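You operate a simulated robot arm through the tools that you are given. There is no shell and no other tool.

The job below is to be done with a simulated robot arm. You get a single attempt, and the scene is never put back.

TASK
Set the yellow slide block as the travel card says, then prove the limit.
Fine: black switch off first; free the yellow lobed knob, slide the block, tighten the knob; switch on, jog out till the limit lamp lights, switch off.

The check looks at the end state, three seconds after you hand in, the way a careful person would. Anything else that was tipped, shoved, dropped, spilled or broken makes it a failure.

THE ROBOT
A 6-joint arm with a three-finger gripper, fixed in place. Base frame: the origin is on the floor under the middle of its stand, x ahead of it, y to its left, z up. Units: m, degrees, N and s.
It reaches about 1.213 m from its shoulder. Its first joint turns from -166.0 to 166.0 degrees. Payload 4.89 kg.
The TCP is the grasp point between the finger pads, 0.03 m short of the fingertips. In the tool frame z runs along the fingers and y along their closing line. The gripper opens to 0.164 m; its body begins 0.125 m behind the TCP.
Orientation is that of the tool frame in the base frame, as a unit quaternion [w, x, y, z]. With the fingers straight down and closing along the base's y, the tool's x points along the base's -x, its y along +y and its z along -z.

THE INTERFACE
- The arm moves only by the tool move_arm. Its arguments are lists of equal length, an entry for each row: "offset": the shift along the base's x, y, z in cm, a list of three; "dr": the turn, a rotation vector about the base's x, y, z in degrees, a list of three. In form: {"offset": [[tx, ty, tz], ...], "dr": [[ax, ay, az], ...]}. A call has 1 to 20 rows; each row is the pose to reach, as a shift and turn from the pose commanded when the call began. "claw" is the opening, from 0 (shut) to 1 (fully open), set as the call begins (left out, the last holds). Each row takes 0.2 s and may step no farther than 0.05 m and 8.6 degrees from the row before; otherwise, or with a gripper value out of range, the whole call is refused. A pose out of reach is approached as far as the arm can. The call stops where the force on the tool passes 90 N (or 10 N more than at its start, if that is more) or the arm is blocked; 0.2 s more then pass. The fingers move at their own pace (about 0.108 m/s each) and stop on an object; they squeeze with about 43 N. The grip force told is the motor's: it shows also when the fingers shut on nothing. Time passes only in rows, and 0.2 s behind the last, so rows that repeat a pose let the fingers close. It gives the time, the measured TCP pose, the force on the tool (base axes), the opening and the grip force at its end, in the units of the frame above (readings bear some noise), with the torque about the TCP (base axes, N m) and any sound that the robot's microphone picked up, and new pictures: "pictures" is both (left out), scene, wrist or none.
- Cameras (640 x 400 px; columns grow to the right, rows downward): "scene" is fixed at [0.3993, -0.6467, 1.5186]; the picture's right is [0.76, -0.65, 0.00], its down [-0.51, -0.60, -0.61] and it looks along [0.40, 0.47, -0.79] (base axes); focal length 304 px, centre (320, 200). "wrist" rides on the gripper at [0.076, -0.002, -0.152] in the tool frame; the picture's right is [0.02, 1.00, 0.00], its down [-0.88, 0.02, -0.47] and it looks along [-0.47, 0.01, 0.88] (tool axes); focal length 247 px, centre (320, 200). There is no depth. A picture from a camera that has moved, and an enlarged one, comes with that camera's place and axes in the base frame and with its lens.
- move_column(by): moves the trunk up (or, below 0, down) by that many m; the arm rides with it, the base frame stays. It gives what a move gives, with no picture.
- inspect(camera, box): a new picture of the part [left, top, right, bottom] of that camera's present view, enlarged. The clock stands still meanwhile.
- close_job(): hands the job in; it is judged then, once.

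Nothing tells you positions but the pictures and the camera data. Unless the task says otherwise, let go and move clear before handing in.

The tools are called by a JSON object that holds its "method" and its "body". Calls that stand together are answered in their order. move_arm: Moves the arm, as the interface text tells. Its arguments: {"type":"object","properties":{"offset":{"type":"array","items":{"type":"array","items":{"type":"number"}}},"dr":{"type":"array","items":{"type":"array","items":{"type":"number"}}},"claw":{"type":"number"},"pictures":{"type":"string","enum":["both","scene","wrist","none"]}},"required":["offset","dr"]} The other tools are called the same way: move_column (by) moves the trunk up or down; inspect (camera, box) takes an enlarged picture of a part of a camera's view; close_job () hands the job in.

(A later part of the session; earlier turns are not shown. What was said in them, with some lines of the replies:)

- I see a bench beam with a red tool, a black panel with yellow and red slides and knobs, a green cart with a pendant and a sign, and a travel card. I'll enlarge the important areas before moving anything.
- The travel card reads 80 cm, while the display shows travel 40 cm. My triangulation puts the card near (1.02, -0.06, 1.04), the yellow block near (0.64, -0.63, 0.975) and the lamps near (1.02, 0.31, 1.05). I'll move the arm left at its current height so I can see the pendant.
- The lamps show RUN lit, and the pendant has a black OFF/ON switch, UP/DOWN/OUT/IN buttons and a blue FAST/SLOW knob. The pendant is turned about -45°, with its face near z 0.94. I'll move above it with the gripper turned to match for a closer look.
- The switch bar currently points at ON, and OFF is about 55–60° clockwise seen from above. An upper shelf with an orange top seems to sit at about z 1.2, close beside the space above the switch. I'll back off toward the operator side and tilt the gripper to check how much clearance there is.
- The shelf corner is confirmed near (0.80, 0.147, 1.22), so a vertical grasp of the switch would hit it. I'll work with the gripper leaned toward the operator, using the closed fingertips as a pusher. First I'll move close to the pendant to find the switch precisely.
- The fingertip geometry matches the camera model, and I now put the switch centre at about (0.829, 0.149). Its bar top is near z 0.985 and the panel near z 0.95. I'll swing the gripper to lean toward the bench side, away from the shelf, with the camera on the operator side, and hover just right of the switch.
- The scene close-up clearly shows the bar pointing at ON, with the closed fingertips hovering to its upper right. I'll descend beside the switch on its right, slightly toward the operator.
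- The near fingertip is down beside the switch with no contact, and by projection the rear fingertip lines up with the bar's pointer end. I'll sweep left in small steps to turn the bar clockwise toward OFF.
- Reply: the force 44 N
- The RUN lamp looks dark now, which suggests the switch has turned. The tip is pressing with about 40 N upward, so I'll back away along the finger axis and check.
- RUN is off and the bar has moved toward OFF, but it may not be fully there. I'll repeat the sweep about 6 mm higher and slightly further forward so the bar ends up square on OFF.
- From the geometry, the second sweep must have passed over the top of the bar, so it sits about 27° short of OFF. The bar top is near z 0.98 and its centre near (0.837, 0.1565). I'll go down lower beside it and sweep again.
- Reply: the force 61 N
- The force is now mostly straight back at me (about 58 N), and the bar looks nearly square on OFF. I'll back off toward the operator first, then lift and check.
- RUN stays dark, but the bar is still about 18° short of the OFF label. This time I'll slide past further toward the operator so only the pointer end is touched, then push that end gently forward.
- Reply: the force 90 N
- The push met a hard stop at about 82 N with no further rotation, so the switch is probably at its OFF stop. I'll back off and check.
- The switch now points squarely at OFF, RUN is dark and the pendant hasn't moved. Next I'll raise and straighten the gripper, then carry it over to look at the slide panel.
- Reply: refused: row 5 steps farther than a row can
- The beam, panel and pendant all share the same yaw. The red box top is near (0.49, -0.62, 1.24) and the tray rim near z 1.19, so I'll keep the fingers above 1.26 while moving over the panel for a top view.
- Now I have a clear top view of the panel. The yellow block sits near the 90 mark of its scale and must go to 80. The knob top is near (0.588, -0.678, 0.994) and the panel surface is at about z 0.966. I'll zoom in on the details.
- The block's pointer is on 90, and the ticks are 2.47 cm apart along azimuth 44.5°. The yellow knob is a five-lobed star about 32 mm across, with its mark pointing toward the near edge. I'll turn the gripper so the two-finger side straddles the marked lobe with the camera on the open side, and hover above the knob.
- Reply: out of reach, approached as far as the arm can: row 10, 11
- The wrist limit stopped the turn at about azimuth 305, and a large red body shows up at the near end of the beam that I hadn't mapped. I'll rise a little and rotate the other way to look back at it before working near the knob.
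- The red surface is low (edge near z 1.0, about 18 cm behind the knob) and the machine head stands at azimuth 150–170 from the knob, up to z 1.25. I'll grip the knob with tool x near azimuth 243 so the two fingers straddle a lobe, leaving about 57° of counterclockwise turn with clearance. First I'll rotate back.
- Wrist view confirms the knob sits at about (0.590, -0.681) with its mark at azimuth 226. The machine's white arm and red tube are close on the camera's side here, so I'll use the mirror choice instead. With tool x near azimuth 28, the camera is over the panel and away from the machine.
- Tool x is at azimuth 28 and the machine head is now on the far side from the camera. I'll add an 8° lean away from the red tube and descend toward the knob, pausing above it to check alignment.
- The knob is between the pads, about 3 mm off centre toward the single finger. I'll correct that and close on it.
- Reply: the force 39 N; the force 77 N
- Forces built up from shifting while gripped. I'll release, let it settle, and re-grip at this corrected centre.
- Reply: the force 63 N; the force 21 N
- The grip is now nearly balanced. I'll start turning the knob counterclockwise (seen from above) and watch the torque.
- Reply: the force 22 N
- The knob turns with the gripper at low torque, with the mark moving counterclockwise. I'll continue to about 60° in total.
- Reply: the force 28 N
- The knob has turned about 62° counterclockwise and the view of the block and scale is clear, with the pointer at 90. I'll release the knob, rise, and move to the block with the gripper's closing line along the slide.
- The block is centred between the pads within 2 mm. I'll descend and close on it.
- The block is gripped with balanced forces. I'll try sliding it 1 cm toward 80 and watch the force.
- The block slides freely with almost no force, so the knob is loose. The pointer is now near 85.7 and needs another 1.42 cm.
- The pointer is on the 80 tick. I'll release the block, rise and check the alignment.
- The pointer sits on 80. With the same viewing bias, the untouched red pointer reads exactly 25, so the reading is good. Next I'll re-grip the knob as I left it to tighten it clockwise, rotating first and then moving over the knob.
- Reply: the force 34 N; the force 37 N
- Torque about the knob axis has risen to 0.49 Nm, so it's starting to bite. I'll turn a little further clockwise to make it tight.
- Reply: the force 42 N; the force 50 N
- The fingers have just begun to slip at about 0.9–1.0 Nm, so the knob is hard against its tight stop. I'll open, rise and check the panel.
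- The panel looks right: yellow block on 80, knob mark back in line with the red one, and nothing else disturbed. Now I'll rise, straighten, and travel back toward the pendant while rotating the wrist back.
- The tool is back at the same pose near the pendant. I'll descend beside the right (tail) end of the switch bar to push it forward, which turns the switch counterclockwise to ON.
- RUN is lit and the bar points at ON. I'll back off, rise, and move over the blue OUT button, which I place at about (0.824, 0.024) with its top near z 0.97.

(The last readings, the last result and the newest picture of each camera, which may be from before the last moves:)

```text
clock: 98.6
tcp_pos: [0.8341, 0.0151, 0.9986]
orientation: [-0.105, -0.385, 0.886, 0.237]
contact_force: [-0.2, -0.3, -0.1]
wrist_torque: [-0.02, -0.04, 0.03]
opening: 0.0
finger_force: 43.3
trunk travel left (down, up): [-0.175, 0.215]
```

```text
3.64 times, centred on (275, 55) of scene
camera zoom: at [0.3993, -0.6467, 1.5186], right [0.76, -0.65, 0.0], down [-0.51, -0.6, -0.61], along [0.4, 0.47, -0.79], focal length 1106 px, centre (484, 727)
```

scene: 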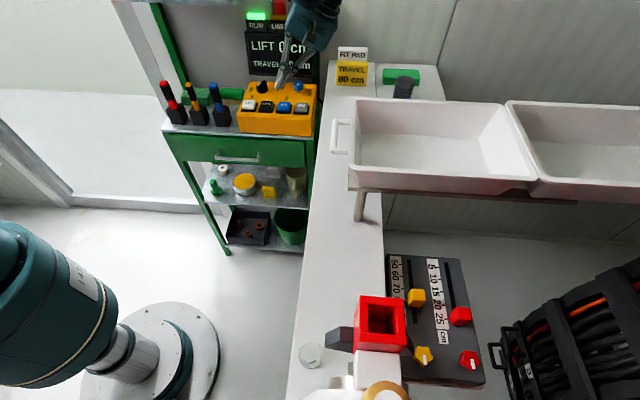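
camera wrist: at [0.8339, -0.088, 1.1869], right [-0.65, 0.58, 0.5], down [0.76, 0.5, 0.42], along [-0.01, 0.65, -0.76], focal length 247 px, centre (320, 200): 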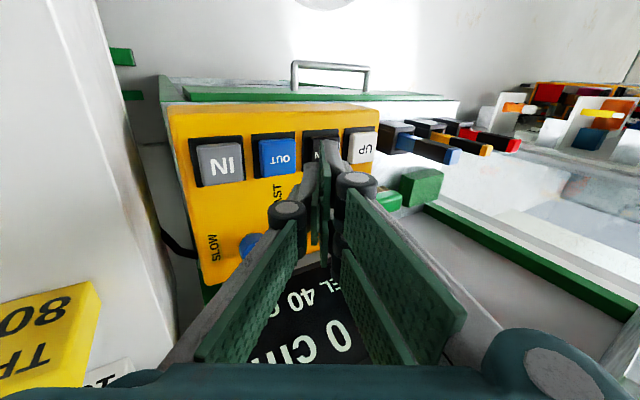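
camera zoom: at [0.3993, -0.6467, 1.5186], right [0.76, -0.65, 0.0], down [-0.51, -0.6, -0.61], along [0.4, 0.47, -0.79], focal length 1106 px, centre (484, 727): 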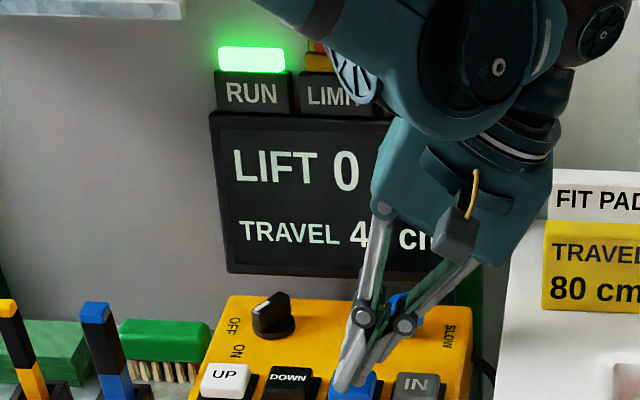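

{"method": "move_arm", "body": {"offset": [[0, 0, -0.2], [0, 0, -0.4]], "dr": [[0, 0, 0], [0, 0, 0]], "claw": 0, "pictures": "none"}}

{"method": "inspect", "body": {"camera": "scene", "box": [225, 0, 325, 110]}}

```text
clock: 99.2
tcp_pos: [0.835, 0.0152, 0.9961]
orientation: [-0.104, -0.385, 0.886, 0.235]
contact_force: [0.6, -0.6, 0.0]
wrist_torque: [-0.02, -0.04, -0.01]
opening: 0.0
finger_force: 43.1
trunk travel left (down, up): [-0.175, 0.215]
```

```text
3.64 times, centred on (275, 55) of scene
camera zoom: at [0.3993, -0.6467, 1.5186], right [0.76, -0.65, 0.0], down [-0.51, -0.6, -0.61], along [0.4, 0.47, -0.79], focal length 1106 px, centre (484, 727)
```

zoom: 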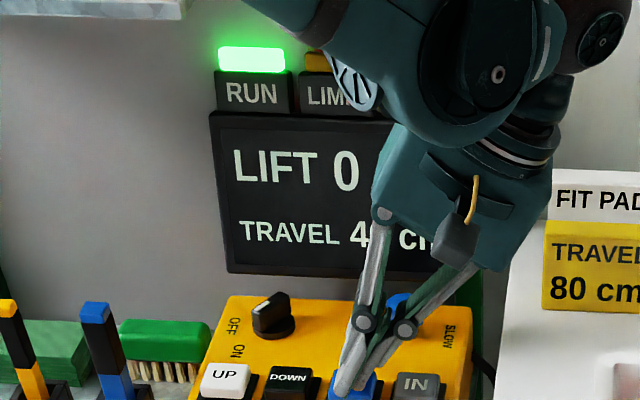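

{"method": "inspect", "body": {"camera": "scene", "box": [275, 85, 315, 115]}}

{"method": "inspect", "body": {"camera": "wrist", "box": [220, 80, 400, 220]}}

```text
13.33 times, centred on (295, 100) of scene
camera zoom: at [0.3993, -0.6467, 1.5186], right [0.76, -0.65, 0.0], down [-0.51, -0.6, -0.61], along [0.4, 0.47, -0.79], focal length 4056 px, centre (653, 1533)
```

zoom: 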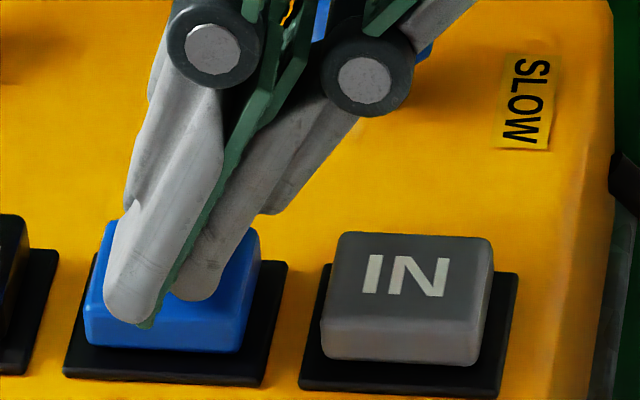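

```text
2.86 times, centred on (310, 150) of wrist
camera zoom: at [0.8379, -0.0925, 1.1261], right [-0.65, 0.58, 0.5], down [0.76, 0.49, 0.42], along [-0.01, 0.65, -0.76], focal length 706 px, centre (349, 343)
```

zoom: 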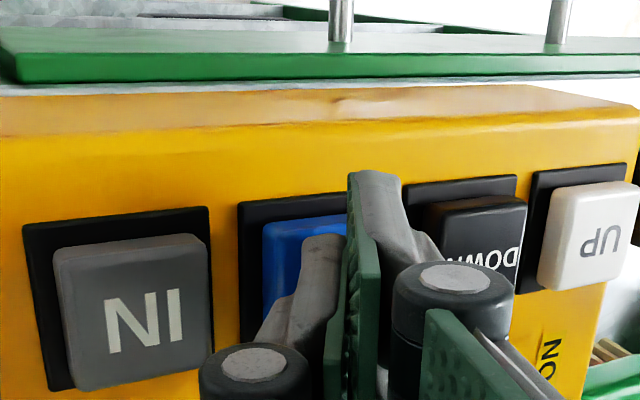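

The fingertip is over the button's operator-side edge, so the button is about 1.8 cm further forward and slightly lower than I assumed. I'll lift slightly, shift forward, and press again.

{"method": "move_arm", "body": {"offset": [[0, 0, 1], [0.5, 0.8, 1], [0.95, 1.66, 1], [0.95, 1.66, 0.3]], "dr": [[0, 0, 0], [0, 0, 0], [0, 0, 0], [0, 0, 0]], "claw": 0, "pictures": "none"}}

{"method": "inspect", "body": {"camera": "scene", "box": [275, 85, 315, 115]}}

```text
clock: 100.2
tcp_pos: [0.8439, 0.0318, 0.9984]
orientation: [-0.105, -0.385, 0.886, 0.235]
contact_force: [-0.6, -0.3, 0.5]
wrist_torque: [0.02, -0.05, -0.03]
opening: 0.0
finger_force: 42.6
trunk travel left (down, up): [-0.175, 0.215]
```

```text
13.33 times, centred on (295, 100) of scene
camera zoom: at [0.3993, -0.6467, 1.5186], right [0.76, -0.65, 0.0], down [-0.51, -0.6, -0.61], along [0.4, 0.47, -0.79], focal length 4056 px, centre (653, 1533)
```

zoom: 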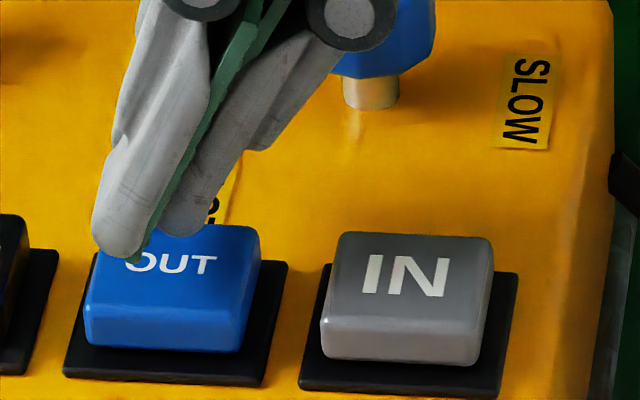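

{"method": "move_arm", "body": {"offset": [[0, 0, -0.3], [0, 0, -0.6]], "dr": [[0, 0, 0], [0, 0, 0]], "claw": 0, "pictures": "none"}}

{"method": "inspect", "body": {"camera": "scene", "box": [225, 0, 325, 115]}}

```text
clock: 100.8
tcp_pos: [0.8434, 0.0317, 0.9932]
orientation: [-0.104, -0.384, 0.886, 0.236]
contact_force: [-0.7, -0.7, 0.0]
wrist_torque: [-0.01, -0.03, -0.01]
opening: 0.0
finger_force: 43.2
trunk travel left (down, up): [-0.175, 0.215]
```

```text
3.48 times, centred on (275, 58) of scene
camera zoom: at [0.3993, -0.6467, 1.5186], right [0.76, -0.65, 0.0], down [-0.51, -0.6, -0.61], along [0.4, 0.47, -0.79], focal length 1058 px, centre (476, 696)
```

zoom: 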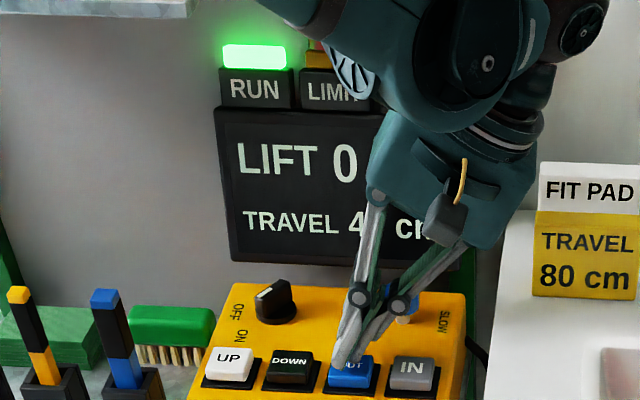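

{"method": "move_arm", "body": {"offset": [[0, 0, -0.2], [0, 0, -0.4]], "dr": [[0, 0, 0], [0, 0, 0]], "claw": 0, "pictures": "none"}}

{"method": "inspect", "body": {"camera": "scene", "box": [225, 0, 325, 115]}}

{"method": "inspect", "body": {"camera": "scene", "box": [275, 85, 315, 115]}}

```text
clock: 101.4
tcp_pos: [0.8439, 0.0313, 0.988]
orientation: [-0.105, -0.385, 0.886, 0.236]
contact_force: [0.1, 1.1, 2.9]
wrist_torque: [0.02, 0.0, 0.01]
opening: 0.0
finger_force: 42.8
trunk travel left (down, up): [-0.175, 0.215]
heard: click
```

```text
3.48 times, centred on (275, 58) of scene
camera zoom: at [0.3993, -0.6467, 1.5186], right [0.76, -0.65, 0.0], down [-0.51, -0.6, -0.61], along [0.4, 0.47, -0.79], focal length 1058 px, centre (476, 696)
```

zoom: 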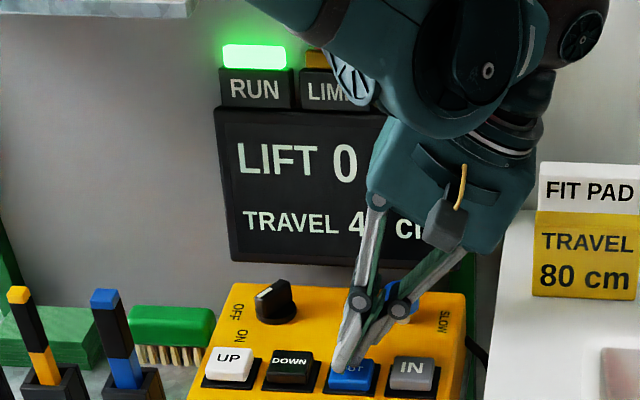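

```text
13.33 times, centred on (295, 100) of scene
camera zoom: at [0.3993, -0.6467, 1.5186], right [0.76, -0.65, 0.0], down [-0.51, -0.6, -0.61], along [0.4, 0.47, -0.79], focal length 4056 px, centre (653, 1533)
```

zoom: 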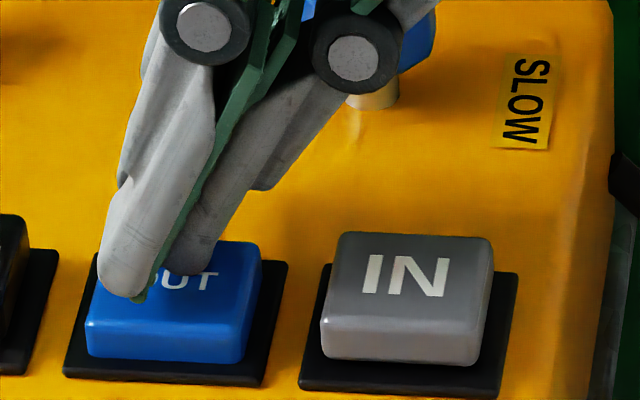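

A click was heard and OUT is pressed. I'll hold briefly and watch the display and the machine.

{"method": "move_arm", "body": {"offset": [[0, 0, 0], [0, 0, 0]], "dr": [[0, 0, 0], [0, 0, 0]], "claw": 0, "pictures": "scene"}}

{"method": "inspect", "body": {"camera": "scene", "box": [235, 0, 325, 80]}}

{"method": "inspect", "body": {"camera": "wrist", "box": [180, 200, 480, 400]}}

```text
clock: 102.0
tcp_pos: [0.8437, 0.0307, 0.9876]
orientation: [-0.104, -0.386, 0.886, 0.236]
contact_force: [0.6, 1.0, 2.6]
wrist_torque: [0.01, 0.05, 0.01]
opening: 0.0
finger_force: 42.7
trunk travel left (down, up): [-0.175, 0.215]
```

scene: 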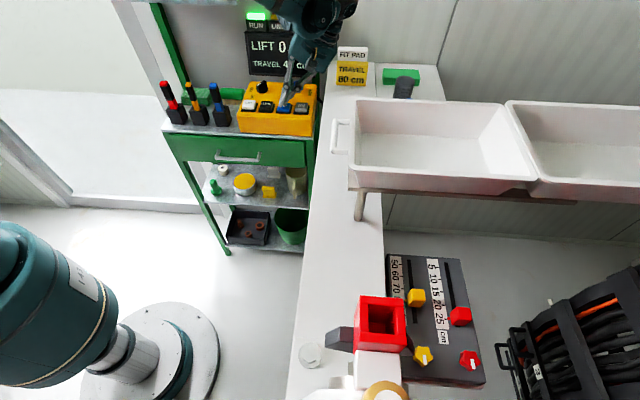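

```text
5.00 times, centred on (280, 40) of scene
camera zoom: at [0.3993, -0.6467, 1.5186], right [0.76, -0.65, 0.0], down [-0.51, -0.6, -0.61], along [0.4, 0.47, -0.79], focal length 1521 px, centre (520, 1000)
```

zoom: 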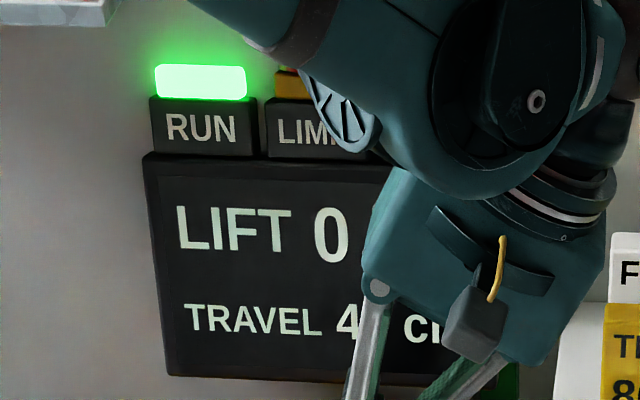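

```text
2.00 times, centred on (330, 300) of wrist
camera zoom: at [0.8474, -0.0757, 1.1194], right [-0.65, 0.58, 0.5], down [0.76, 0.49, 0.42], along [-0.01, 0.65, -0.76], focal length 494 px, centre (300, 0)
```

zoom: 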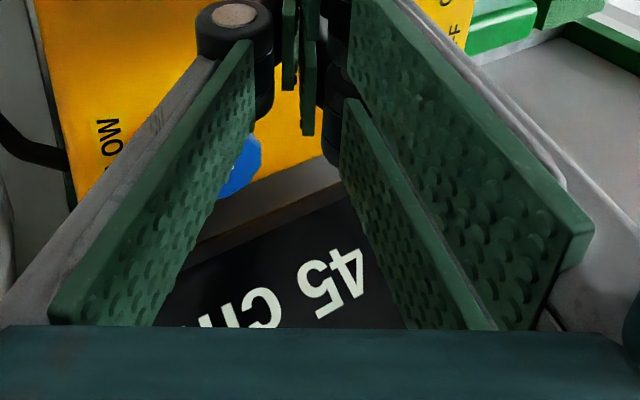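

The wrist camera shows TRAVEL 45 cm, so the axis is jogging out and only the cable carriage is moving. I'll keep holding and monitor.

{"method": "move_arm", "body": {"offset": [[0, 0, 0], [0, 0, 0], [0, 0, 0], [0, 0, 0], [0, 0, 0], [0, 0, 0], [0, 0, 0], [0, 0, 0], [0, 0, 0], [0, 0, 0]], "dr": [[0, 0, 0], [0, 0, 0], [0, 0, 0], [0, 0, 0], [0, 0, 0], [0, 0, 0], [0, 0, 0], [0, 0, 0], [0, 0, 0], [0, 0, 0]], "claw": 0, "pictures": "scene"}}

{"method": "inspect", "body": {"camera": "wrist", "box": [180, 200, 480, 400]}}

{"method": "inspect", "body": {"camera": "scene", "box": [235, 0, 325, 80]}}

```text
clock: 104.2
tcp_pos: [0.8441, 0.0309, 0.989]
orientation: [-0.104, -0.385, 0.886, 0.237]
contact_force: [-0.1, 1.0, 2.1]
wrist_torque: [-0.02, 0.05, 0.01]
opening: 0.0002
finger_force: 42.9
trunk travel left (down, up): [-0.175, 0.215]
```

scene: 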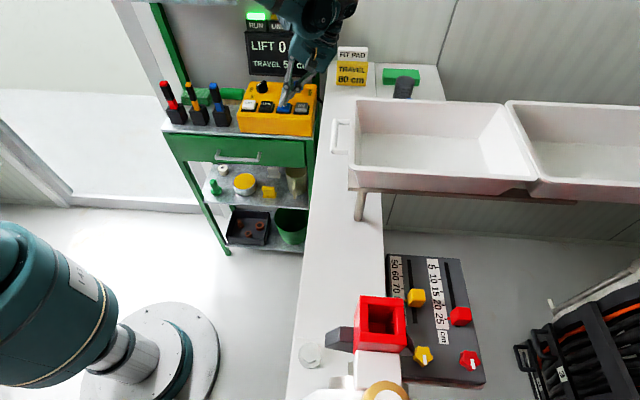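

```text
2.00 times, centred on (330, 300) of wrist
camera zoom: at [0.8474, -0.0757, 1.1194], right [-0.65, 0.58, 0.5], down [0.76, 0.5, 0.42], along [-0.01, 0.65, -0.76], focal length 494 px, centre (300, 0)
```

zoom: 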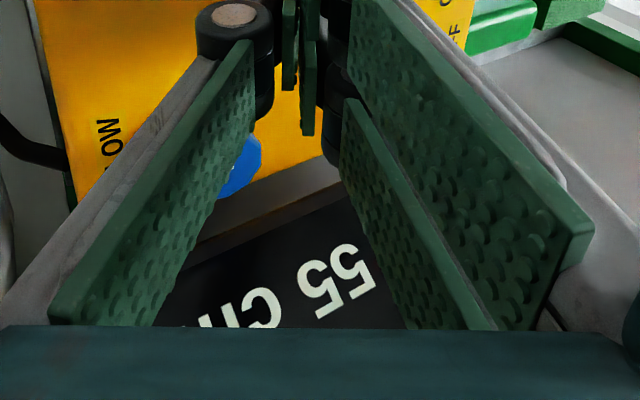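

```text
5.00 times, centred on (280, 40) of scene
camera zoom: at [0.3993, -0.6467, 1.5186], right [0.76, -0.65, 0.0], down [-0.51, -0.6, -0.61], along [0.4, 0.47, -0.79], focal length 1521 px, centre (520, 1000)
```

zoom: 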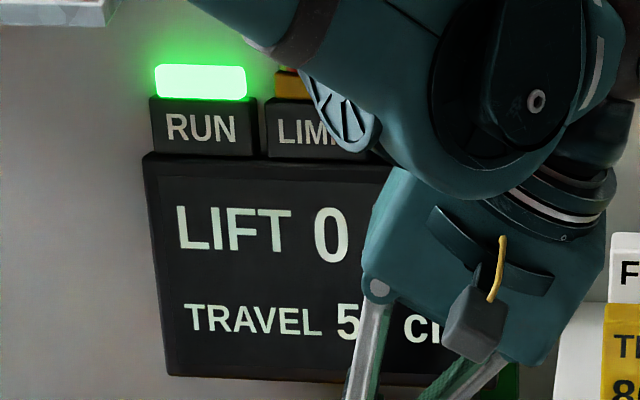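

{"method": "move_arm", "body": {"offset": [[0, 0, 0], [0, 0, 0], [0, 0, 0], [0, 0, 0], [0, 0, 0], [0, 0, 0], [0, 0, 0], [0, 0, 0], [0, 0, 0], [0, 0, 0], [0, 0, 0], [0, 0, 0], [0, 0, 0], [0, 0, 0], [0, 0, 0], [0, 0, 0], [0, 0, 0], [0, 0, 0], [0, 0, 0], [0, 0, 0]], "dr": [[0, 0, 0], [0, 0, 0], [0, 0, 0], [0, 0, 0], [0, 0, 0], [0, 0, 0], [0, 0, 0], [0, 0, 0], [0, 0, 0], [0, 0, 0], [0, 0, 0], [0, 0, 0], [0, 0, 0], [0, 0, 0], [0, 0, 0], [0, 0, 0], [0, 0, 0], [0, 0, 0], [0, 0, 0], [0, 0, 0]], "claw": 0, "pictures": "scene"}}

{"method": "inspect", "body": {"camera": "wrist", "box": [180, 200, 480, 400]}}

{"method": "inspect", "body": {"camera": "scene", "box": [235, 0, 325, 80]}}

```text
clock: 108.4
tcp_pos: [0.8427, 0.0311, 0.9884]
orientation: [-0.104, -0.385, 0.886, 0.237]
contact_force: [0.9, 0.2, 2.2]
wrist_torque: [-0.02, 0.01, -0.02]
opening: 0.0
finger_force: 42.6
trunk travel left (down, up): [-0.175, 0.215]
```

scene: 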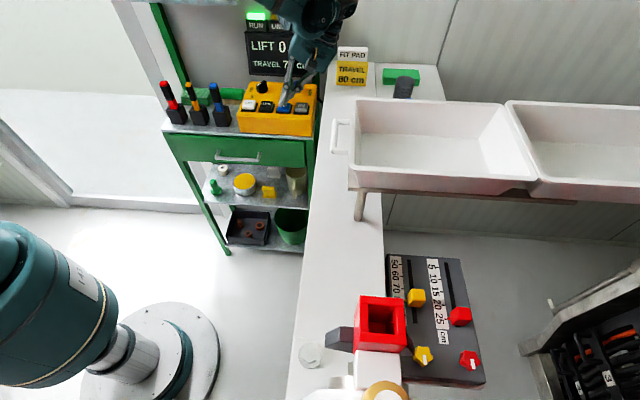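

```text
2.00 times, centred on (330, 300) of wrist
camera zoom: at [0.8474, -0.0757, 1.1194], right [-0.65, 0.58, 0.5], down [0.76, 0.49, 0.42], along [-0.01, 0.65, -0.76], focal length 494 px, centre (300, 0)
```

zoom: 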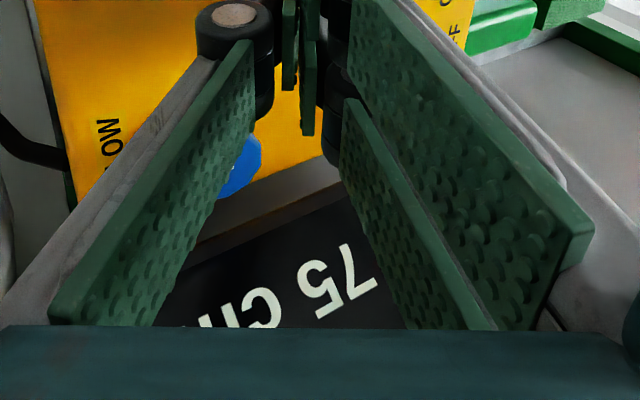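

```text
5.00 times, centred on (280, 40) of scene
camera zoom: at [0.3993, -0.6467, 1.5186], right [0.76, -0.65, 0.0], down [-0.51, -0.6, -0.61], along [0.4, 0.47, -0.79], focal length 1521 px, centre (520, 1000)
```

zoom: 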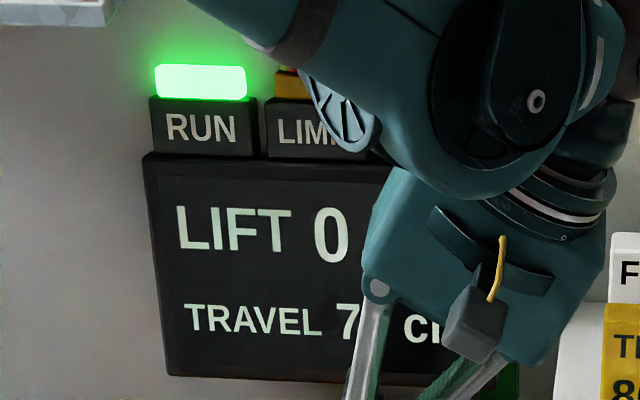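

Travel is at 75 cm. I'll hold in short steps now.

{"method": "move_arm", "body": {"offset": [[0, 0, 0], [0, 0, 0], [0, 0, 0]], "dr": [[0, 0, 0], [0, 0, 0], [0, 0, 0]], "claw": 0, "pictures": "none"}}

{"method": "inspect", "body": {"camera": "wrist", "box": [180, 200, 480, 400]}}

{"method": "inspect", "body": {"camera": "scene", "box": [235, 0, 325, 80]}}

```text
clock: 109.2
tcp_pos: [0.8434, 0.0318, 0.988]
orientation: [-0.105, -0.385, 0.886, 0.237]
contact_force: [-0.4, -0.5, 2.7]
wrist_torque: [0.0, 0.0, 0.03]
opening: 0.0
finger_force: 42.9
trunk travel left (down, up): [-0.175, 0.215]
```

```text
2.00 times, centred on (330, 300) of wrist
camera zoom: at [0.8474, -0.0757, 1.1194], right [-0.65, 0.58, 0.5], down [0.76, 0.49, 0.42], along [-0.01, 0.65, -0.76], focal length 494 px, centre (300, 0)
```

zoom: 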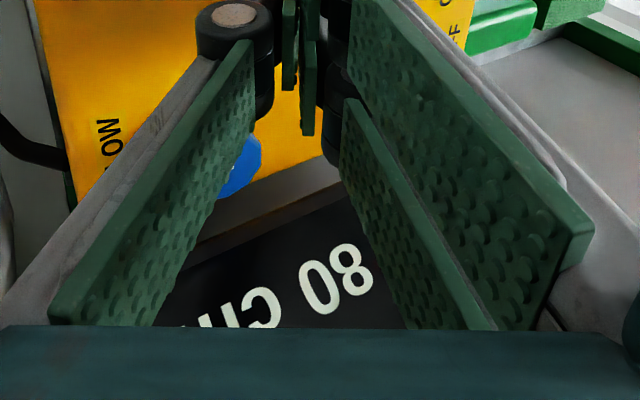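

```text
5.00 times, centred on (280, 40) of scene
camera zoom: at [0.3993, -0.6467, 1.5186], right [0.76, -0.65, 0.0], down [-0.51, -0.6, -0.61], along [0.4, 0.47, -0.79], focal length 1521 px, centre (520, 1000)
```

zoom: 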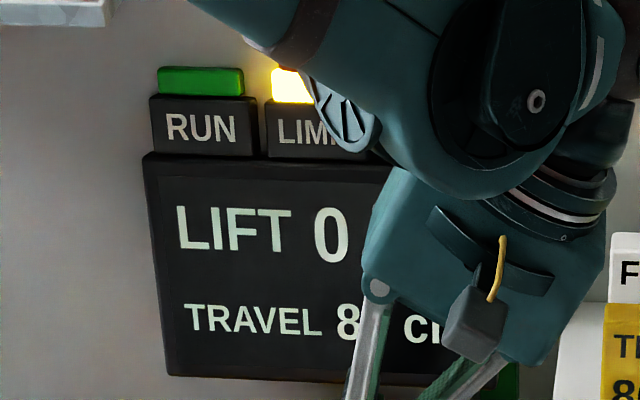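

LIMIT is lit at 80 cm and RUN has gone out. I'll release OUT and raise the fingers.

{"method": "move_arm", "body": {"offset": [[0, 0, 1], [0, 0, 2.5], [0, 0, 5], [0.3, 2.7, 5], [0.52, 5.4, 5]], "dr": [[0, 0, 0], [0, 0, 0], [0, 0, 0], [0, 0, 0], [0, 0, 0]], "claw": 0, "pictures": "scene"}}

{"method": "inspect", "body": {"camera": "scene", "box": [225, 0, 325, 115]}}

{"method": "inspect", "body": {"camera": "scene", "box": [235, 60, 305, 110]}}

```text
clock: 110.4
tcp_pos: [0.8489, 0.0844, 1.0399]
orientation: [-0.104, -0.384, 0.886, 0.236]
contact_force: [-0.6, -0.7, -0.1]
wrist_torque: [0.17, -0.06, -0.09]
opening: 0.0
finger_force: 42.9
trunk travel left (down, up): [-0.175, 0.215]
```

scene: 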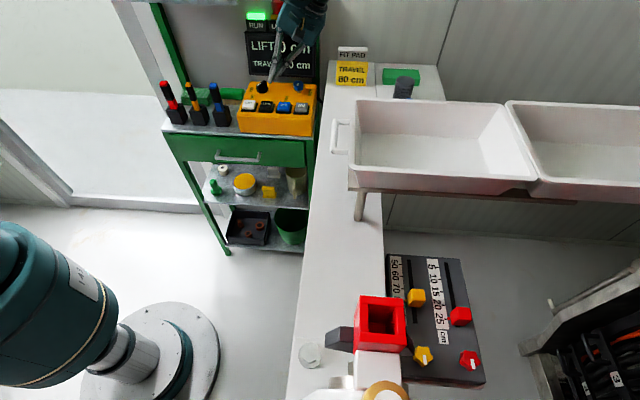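

```text
3.48 times, centred on (275, 58) of scene
camera zoom: at [0.3993, -0.6467, 1.5186], right [0.76, -0.65, 0.0], down [-0.51, -0.6, -0.61], along [0.4, 0.47, -0.79], focal length 1058 px, centre (476, 696)
```

zoom: 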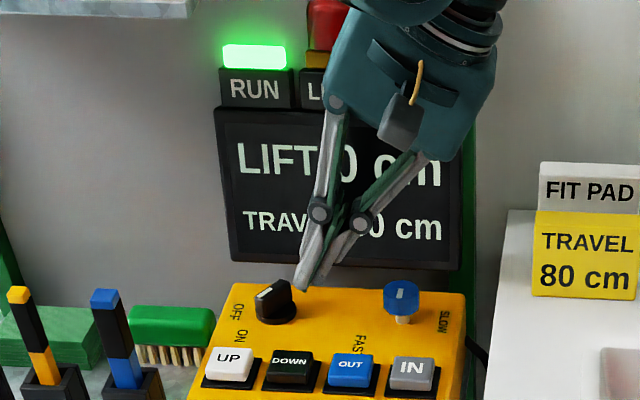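

```text
8.00 times, centred on (270, 85) of scene
camera zoom: at [0.3993, -0.6467, 1.5186], right [0.76, -0.65, 0.0], down [-0.51, -0.6, -0.61], along [0.4, 0.47, -0.79], focal length 2434 px, centre (720, 1120)
```

zoom: 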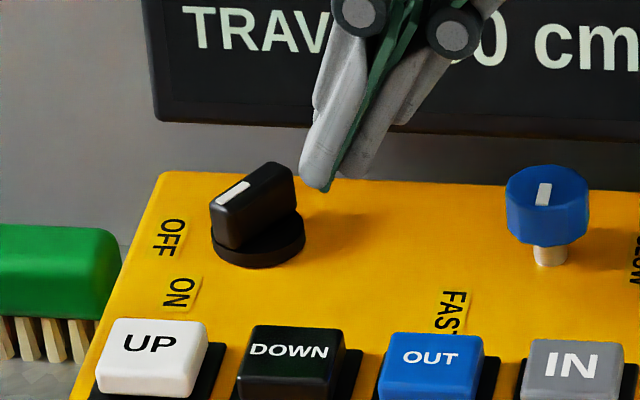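

LIMIT lit at 80, and on release RUN is back on, as expected with the switch still ON. Now I'll descend beside the switch and sweep it back to OFF.

{"method": "move_arm", "body": {"offset": [[0, 0.05, -2], [0, 0.1, -3.8], [0, 0.1, -4.8], [-0.75, 0.77, -4.8], [-1.5, 1.44, -4.8], [-2.2, 2.1, -4.8], [-2.7, 2.5, -4.8]], "dr": [[0, 0, 0], [0, 0, 0], [0, 0, 0], [0, 0, 0], [0, 0, 0], [0, 0, 0], [0, 0, 0]], "claw": 0, "pictures": "none"}}

{"method": "inspect", "body": {"camera": "scene", "box": [235, 60, 305, 110]}}

```text
clock: 112.0
tcp_pos: [0.8215, 0.1104, 0.9908]
orientation: [-0.105, -0.385, 0.886, 0.236]
contact_force: [1.0, -2.3, -0.7]
wrist_torque: [-0.04, -0.03, -0.06]
opening: 0.0
finger_force: 42.8
trunk travel left (down, up): [-0.175, 0.215]
```

```text
8.00 times, centred on (270, 85) of scene
camera zoom: at [0.3993, -0.6467, 1.5186], right [0.76, -0.65, 0.0], down [-0.51, -0.6, -0.61], along [0.4, 0.47, -0.79], focal length 2434 px, centre (720, 1120)
```

zoom: 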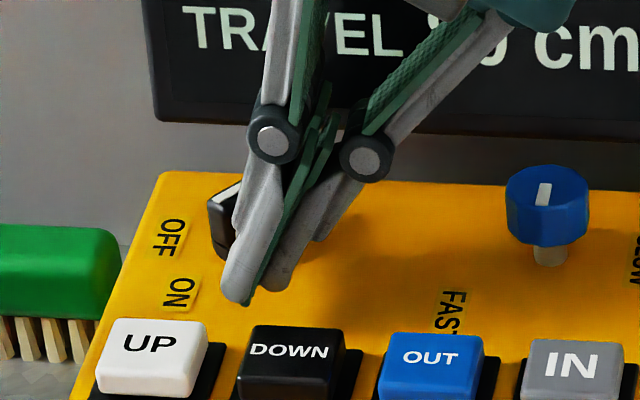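

{"method": "move_arm", "body": {"offset": [[-0.37, 0.33, 0], [-0.75, 0.67, 0], [-1.1, 1.0, 0], [-1.3, 1.17, 0]], "dr": [[0, 0, 0], [0, 0, 0], [0, 0, 0], [0, 0, 0]], "claw": 0, "pictures": "none"}}

{"method": "inspect", "body": {"camera": "scene", "box": [225, 0, 325, 115]}}

```text
clock: 113.0
tcp_pos: [0.8077, 0.1228, 0.9898]
orientation: [-0.105, -0.384, 0.886, 0.236]
contact_force: [-0.2, -0.4, 0.4]
wrist_torque: [0.0, 0.04, 0.0]
opening: 0.0
finger_force: 43.4
trunk travel left (down, up): [-0.175, 0.215]
```

```text
3.48 times, centred on (275, 58) of scene
camera zoom: at [0.3993, -0.6467, 1.5186], right [0.76, -0.65, 0.0], down [-0.51, -0.6, -0.61], along [0.4, 0.47, -0.79], focal length 1058 px, centre (476, 696)
```

zoom: 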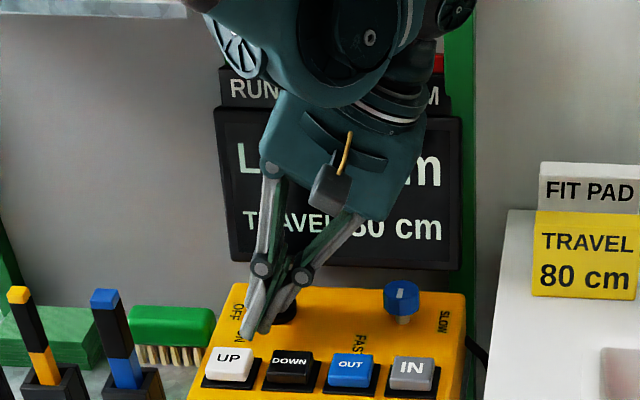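

{"method": "move_arm", "body": {"offset": [[0.13, 0.15, 0], [0.27, 0.3, 0], [0.33, 0.37, 0]], "dr": [[0, 0, 0], [0, 0, 0], [0, 0, 0]], "claw": 0, "pictures": "none"}}

```text
clock: 113.8
tcp_pos: [0.8121, 0.1258, 0.9892]
orientation: [-0.105, -0.384, 0.887, 0.235]
contact_force: [-7.9, -6.5, -2.1]
wrist_torque: [-0.13, 0.17, 0.07]
opening: 0.0
finger_force: 43.2
trunk travel left (down, up): [-0.175, 0.215]
```

{"method": "move_arm", "body": {"offset": [[0.08, 0.09, 0], [0.14, 0.16, 0]], "dr": [[0, 0, 0], [0, 0, 0]], "claw": 0, "pictures": "none"}}

{"method": "move_arm", "body": {"offset": [[-0.35, -0.4, 0], [-0.8, -0.9, 0.2], [0.2, -1.6, 1.5], [1.5, -3, 3.5], [3, -4.5, 6], [3.5, -6, 9]], "dr": [[0, 0, 0], [0, 0, 0], [0, 0, 0], [0, 0, 0], [0, 0, 0], [0, 0, 0]], "claw": 0, "pictures": "scene"}}

{"method": "inspect", "body": {"camera": "scene", "box": [240, 70, 280, 100]}}

{"method": "inspect", "body": {"camera": "scene", "box": [225, 0, 325, 115]}}

```text
clock: 114.4
tcp_pos: [0.8124, 0.1253, 0.9904]
orientation: [-0.104, -0.384, 0.887, 0.235]
contact_force: [-34.4, -27.8, -13.7]
wrist_torque: [-0.84, 0.77, 0.62]
opening: 0.0
finger_force: 42.6
trunk travel left (down, up): [-0.175, 0.215]
```

```text
clock: 115.8
tcp_pos: [0.8497, 0.0677, 1.0805]
orientation: [-0.105, -0.386, 0.885, 0.237]
contact_force: [0.9, 0.8, -0.4]
wrist_torque: [-0.06, 0.15, 0.11]
opening: 0.0001
finger_force: 42.9
trunk travel left (down, up): [-0.175, 0.215]
```

scene: 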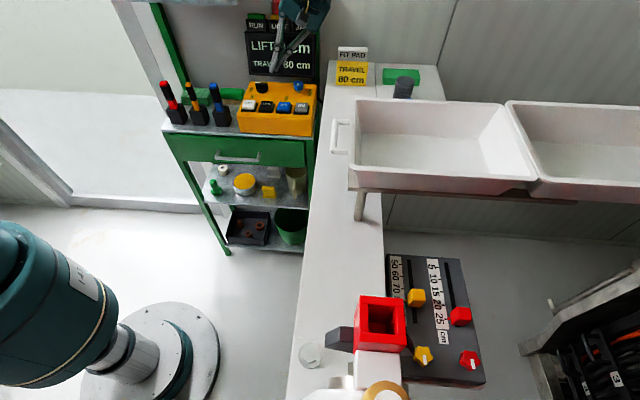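

```text
13.33 times, centred on (260, 85) of scene
camera zoom: at [0.3993, -0.6467, 1.5186], right [0.76, -0.65, 0.0], down [-0.51, -0.6, -0.61], along [0.4, 0.47, -0.79], focal length 4056 px, centre (1120, 1733)
```

zoom: 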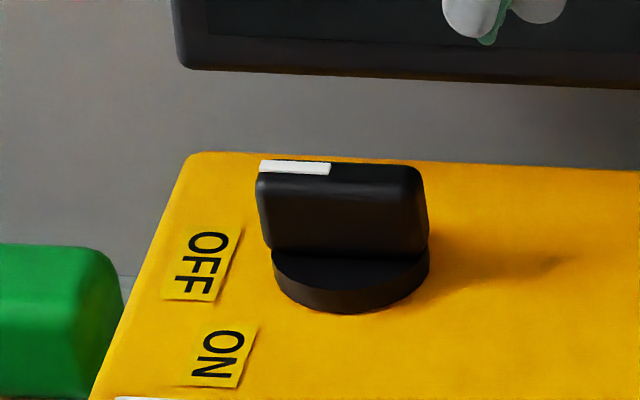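

```text
3.48 times, centred on (275, 58) of scene
camera zoom: at [0.3993, -0.6467, 1.5186], right [0.76, -0.65, 0.0], down [-0.51, -0.6, -0.61], along [0.4, 0.47, -0.79], focal length 1058 px, centre (476, 696)
```

zoom: 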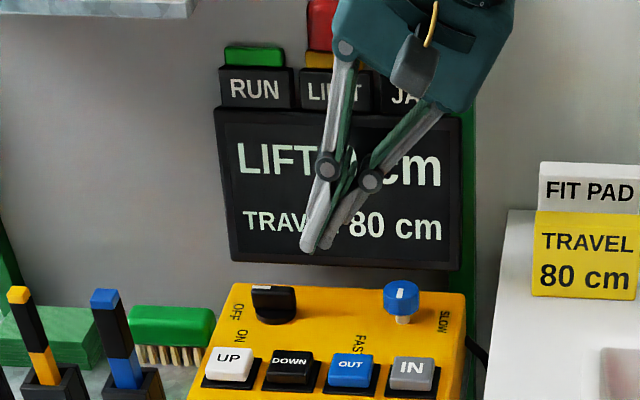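

The switch is back at OFF, all lamps are dark and travel reads 80 cm. I'll move the arm clear, upright, and do a final check.

{"method": "move_arm", "body": {"offset": [[-1, -2, 3.5], [-3, -4, 7], [-6, -6, 10], [-9, -8, 12.5], [-12, -11, 15], [-15, -14, 17], [-18.5, -15.5, 18], [-22.5, -17, 18], [-27, -18, 18], [-31, -18, 18]], "dr": [[-3.4, -3.7, 0], [-6.8, -7.3, 0], [-10.2, -11, 0], [-13.5, -14.7, 0], [-16.9, -18.3, 0], [-20.3, -22, 0], [-20.3, -22, 0], [-20.3, -22, 0], [-20.3, -22, 0], [-20.3, -22, 0]], "claw": 0.5, "pictures": "both"}}

{"method": "inspect", "body": {"camera": "scene", "box": [150, 0, 330, 150]}}

{"method": "inspect", "body": {"camera": "scene", "box": [340, 240, 500, 400]}}

```text
clock: 118.0
tcp_pos: [0.5401, -0.1133, 1.2597]
orientation: [0.0, -0.398, 0.917, 0.0]
contact_force: [1.9, -0.6, 0.0]
wrist_torque: [0.06, 0.35, -0.01]
opening: 0.0824
finger_force: 0.0
trunk travel left (down, up): [-0.175, 0.215]
camera wrist: at [0.4878, -0.169, 1.4116], right [-0.74, 0.67, 0.0], down [0.59, 0.66, 0.47], along [0.32, 0.35, -0.88], focal length 247 px, centre (320, 200)
```

scene: 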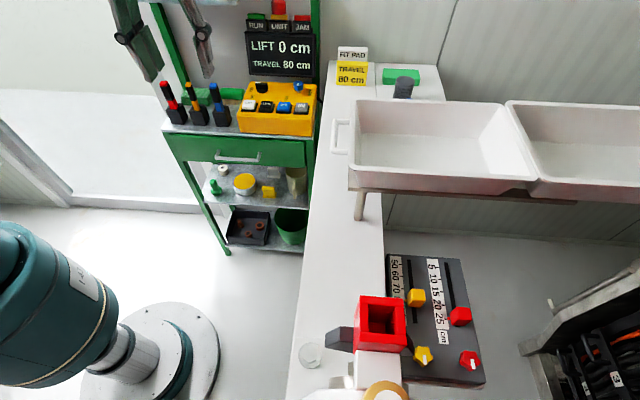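
wrist: 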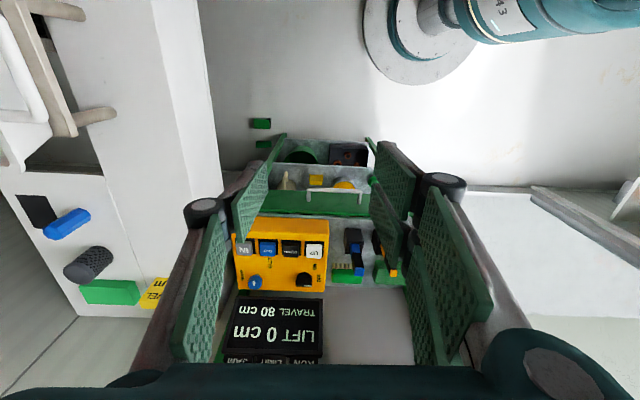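

```text
2.67 times, centred on (240, 75) of scene
camera zoom: at [0.3993, -0.6467, 1.5186], right [0.76, -0.65, 0.0], down [-0.51, -0.6, -0.61], along [0.4, 0.47, -0.79], focal length 811 px, centre (533, 533)
```

zoom: 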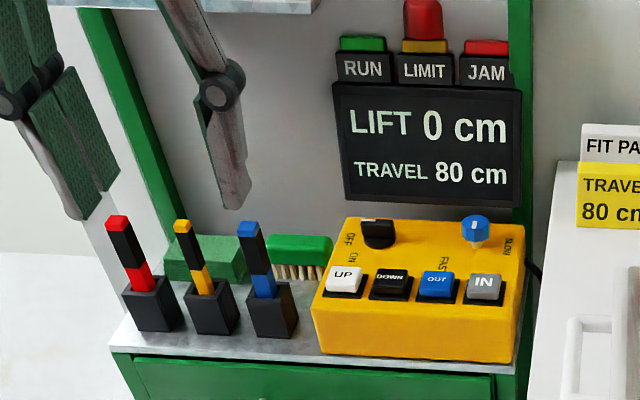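

```text
2.50 times, centred on (420, 320) of scene
camera zoom: at [0.3993, -0.6467, 1.5186], right [0.76, -0.65, 0.0], down [-0.51, -0.6, -0.61], along [0.4, 0.47, -0.79], focal length 760 px, centre (70, -100)
```

zoom: 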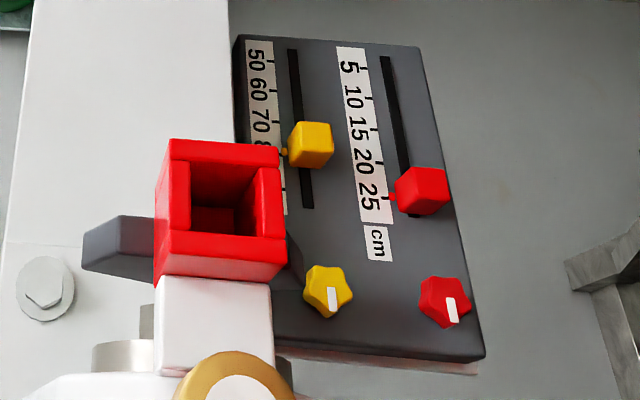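

Final check: the yellow block points at 80 and its knob is tight. The limit lit at travel 80 cm, the black switch is OFF and every lamp is dark. Lift is still 0, nothing else has moved and the arm is clear, so I'm handing in.

{"method": "close_job", "body": {}}

```text
The job is handed in.
```

The job is handed in: the yellow slide block is set to 80 cm, as the travel card says, and the limit is proven. I don't have the check's result.

- **Block and knob:** I turned the yellow knob about 62° counterclockwise and slid the block from 90 to 80. I then tightened the knob until the fingers began to slip at about 1 Nm. Its mark is back where it started. I didn't push on the block afterwards to test that it holds.
- **Limit:** With the switch on, I held OUT. Travel ran from 40 to 80 cm, and the LIMIT lamp lit at 80. Only the cable carriage moved while jogging. The lamp went out when I released OUT.
- **Switch:** It was off before I touched the knob and is off now, pointing squarely at OFF with all lamps dark. Turning it off the first time took several pushes and reached the 90 N force limit at its stop. The pendant did not shift.
- **Everything else:** Lift still reads 0 cm and the JAM lamp never lit. In the final pictures nothing else had moved, and the arm is clear.
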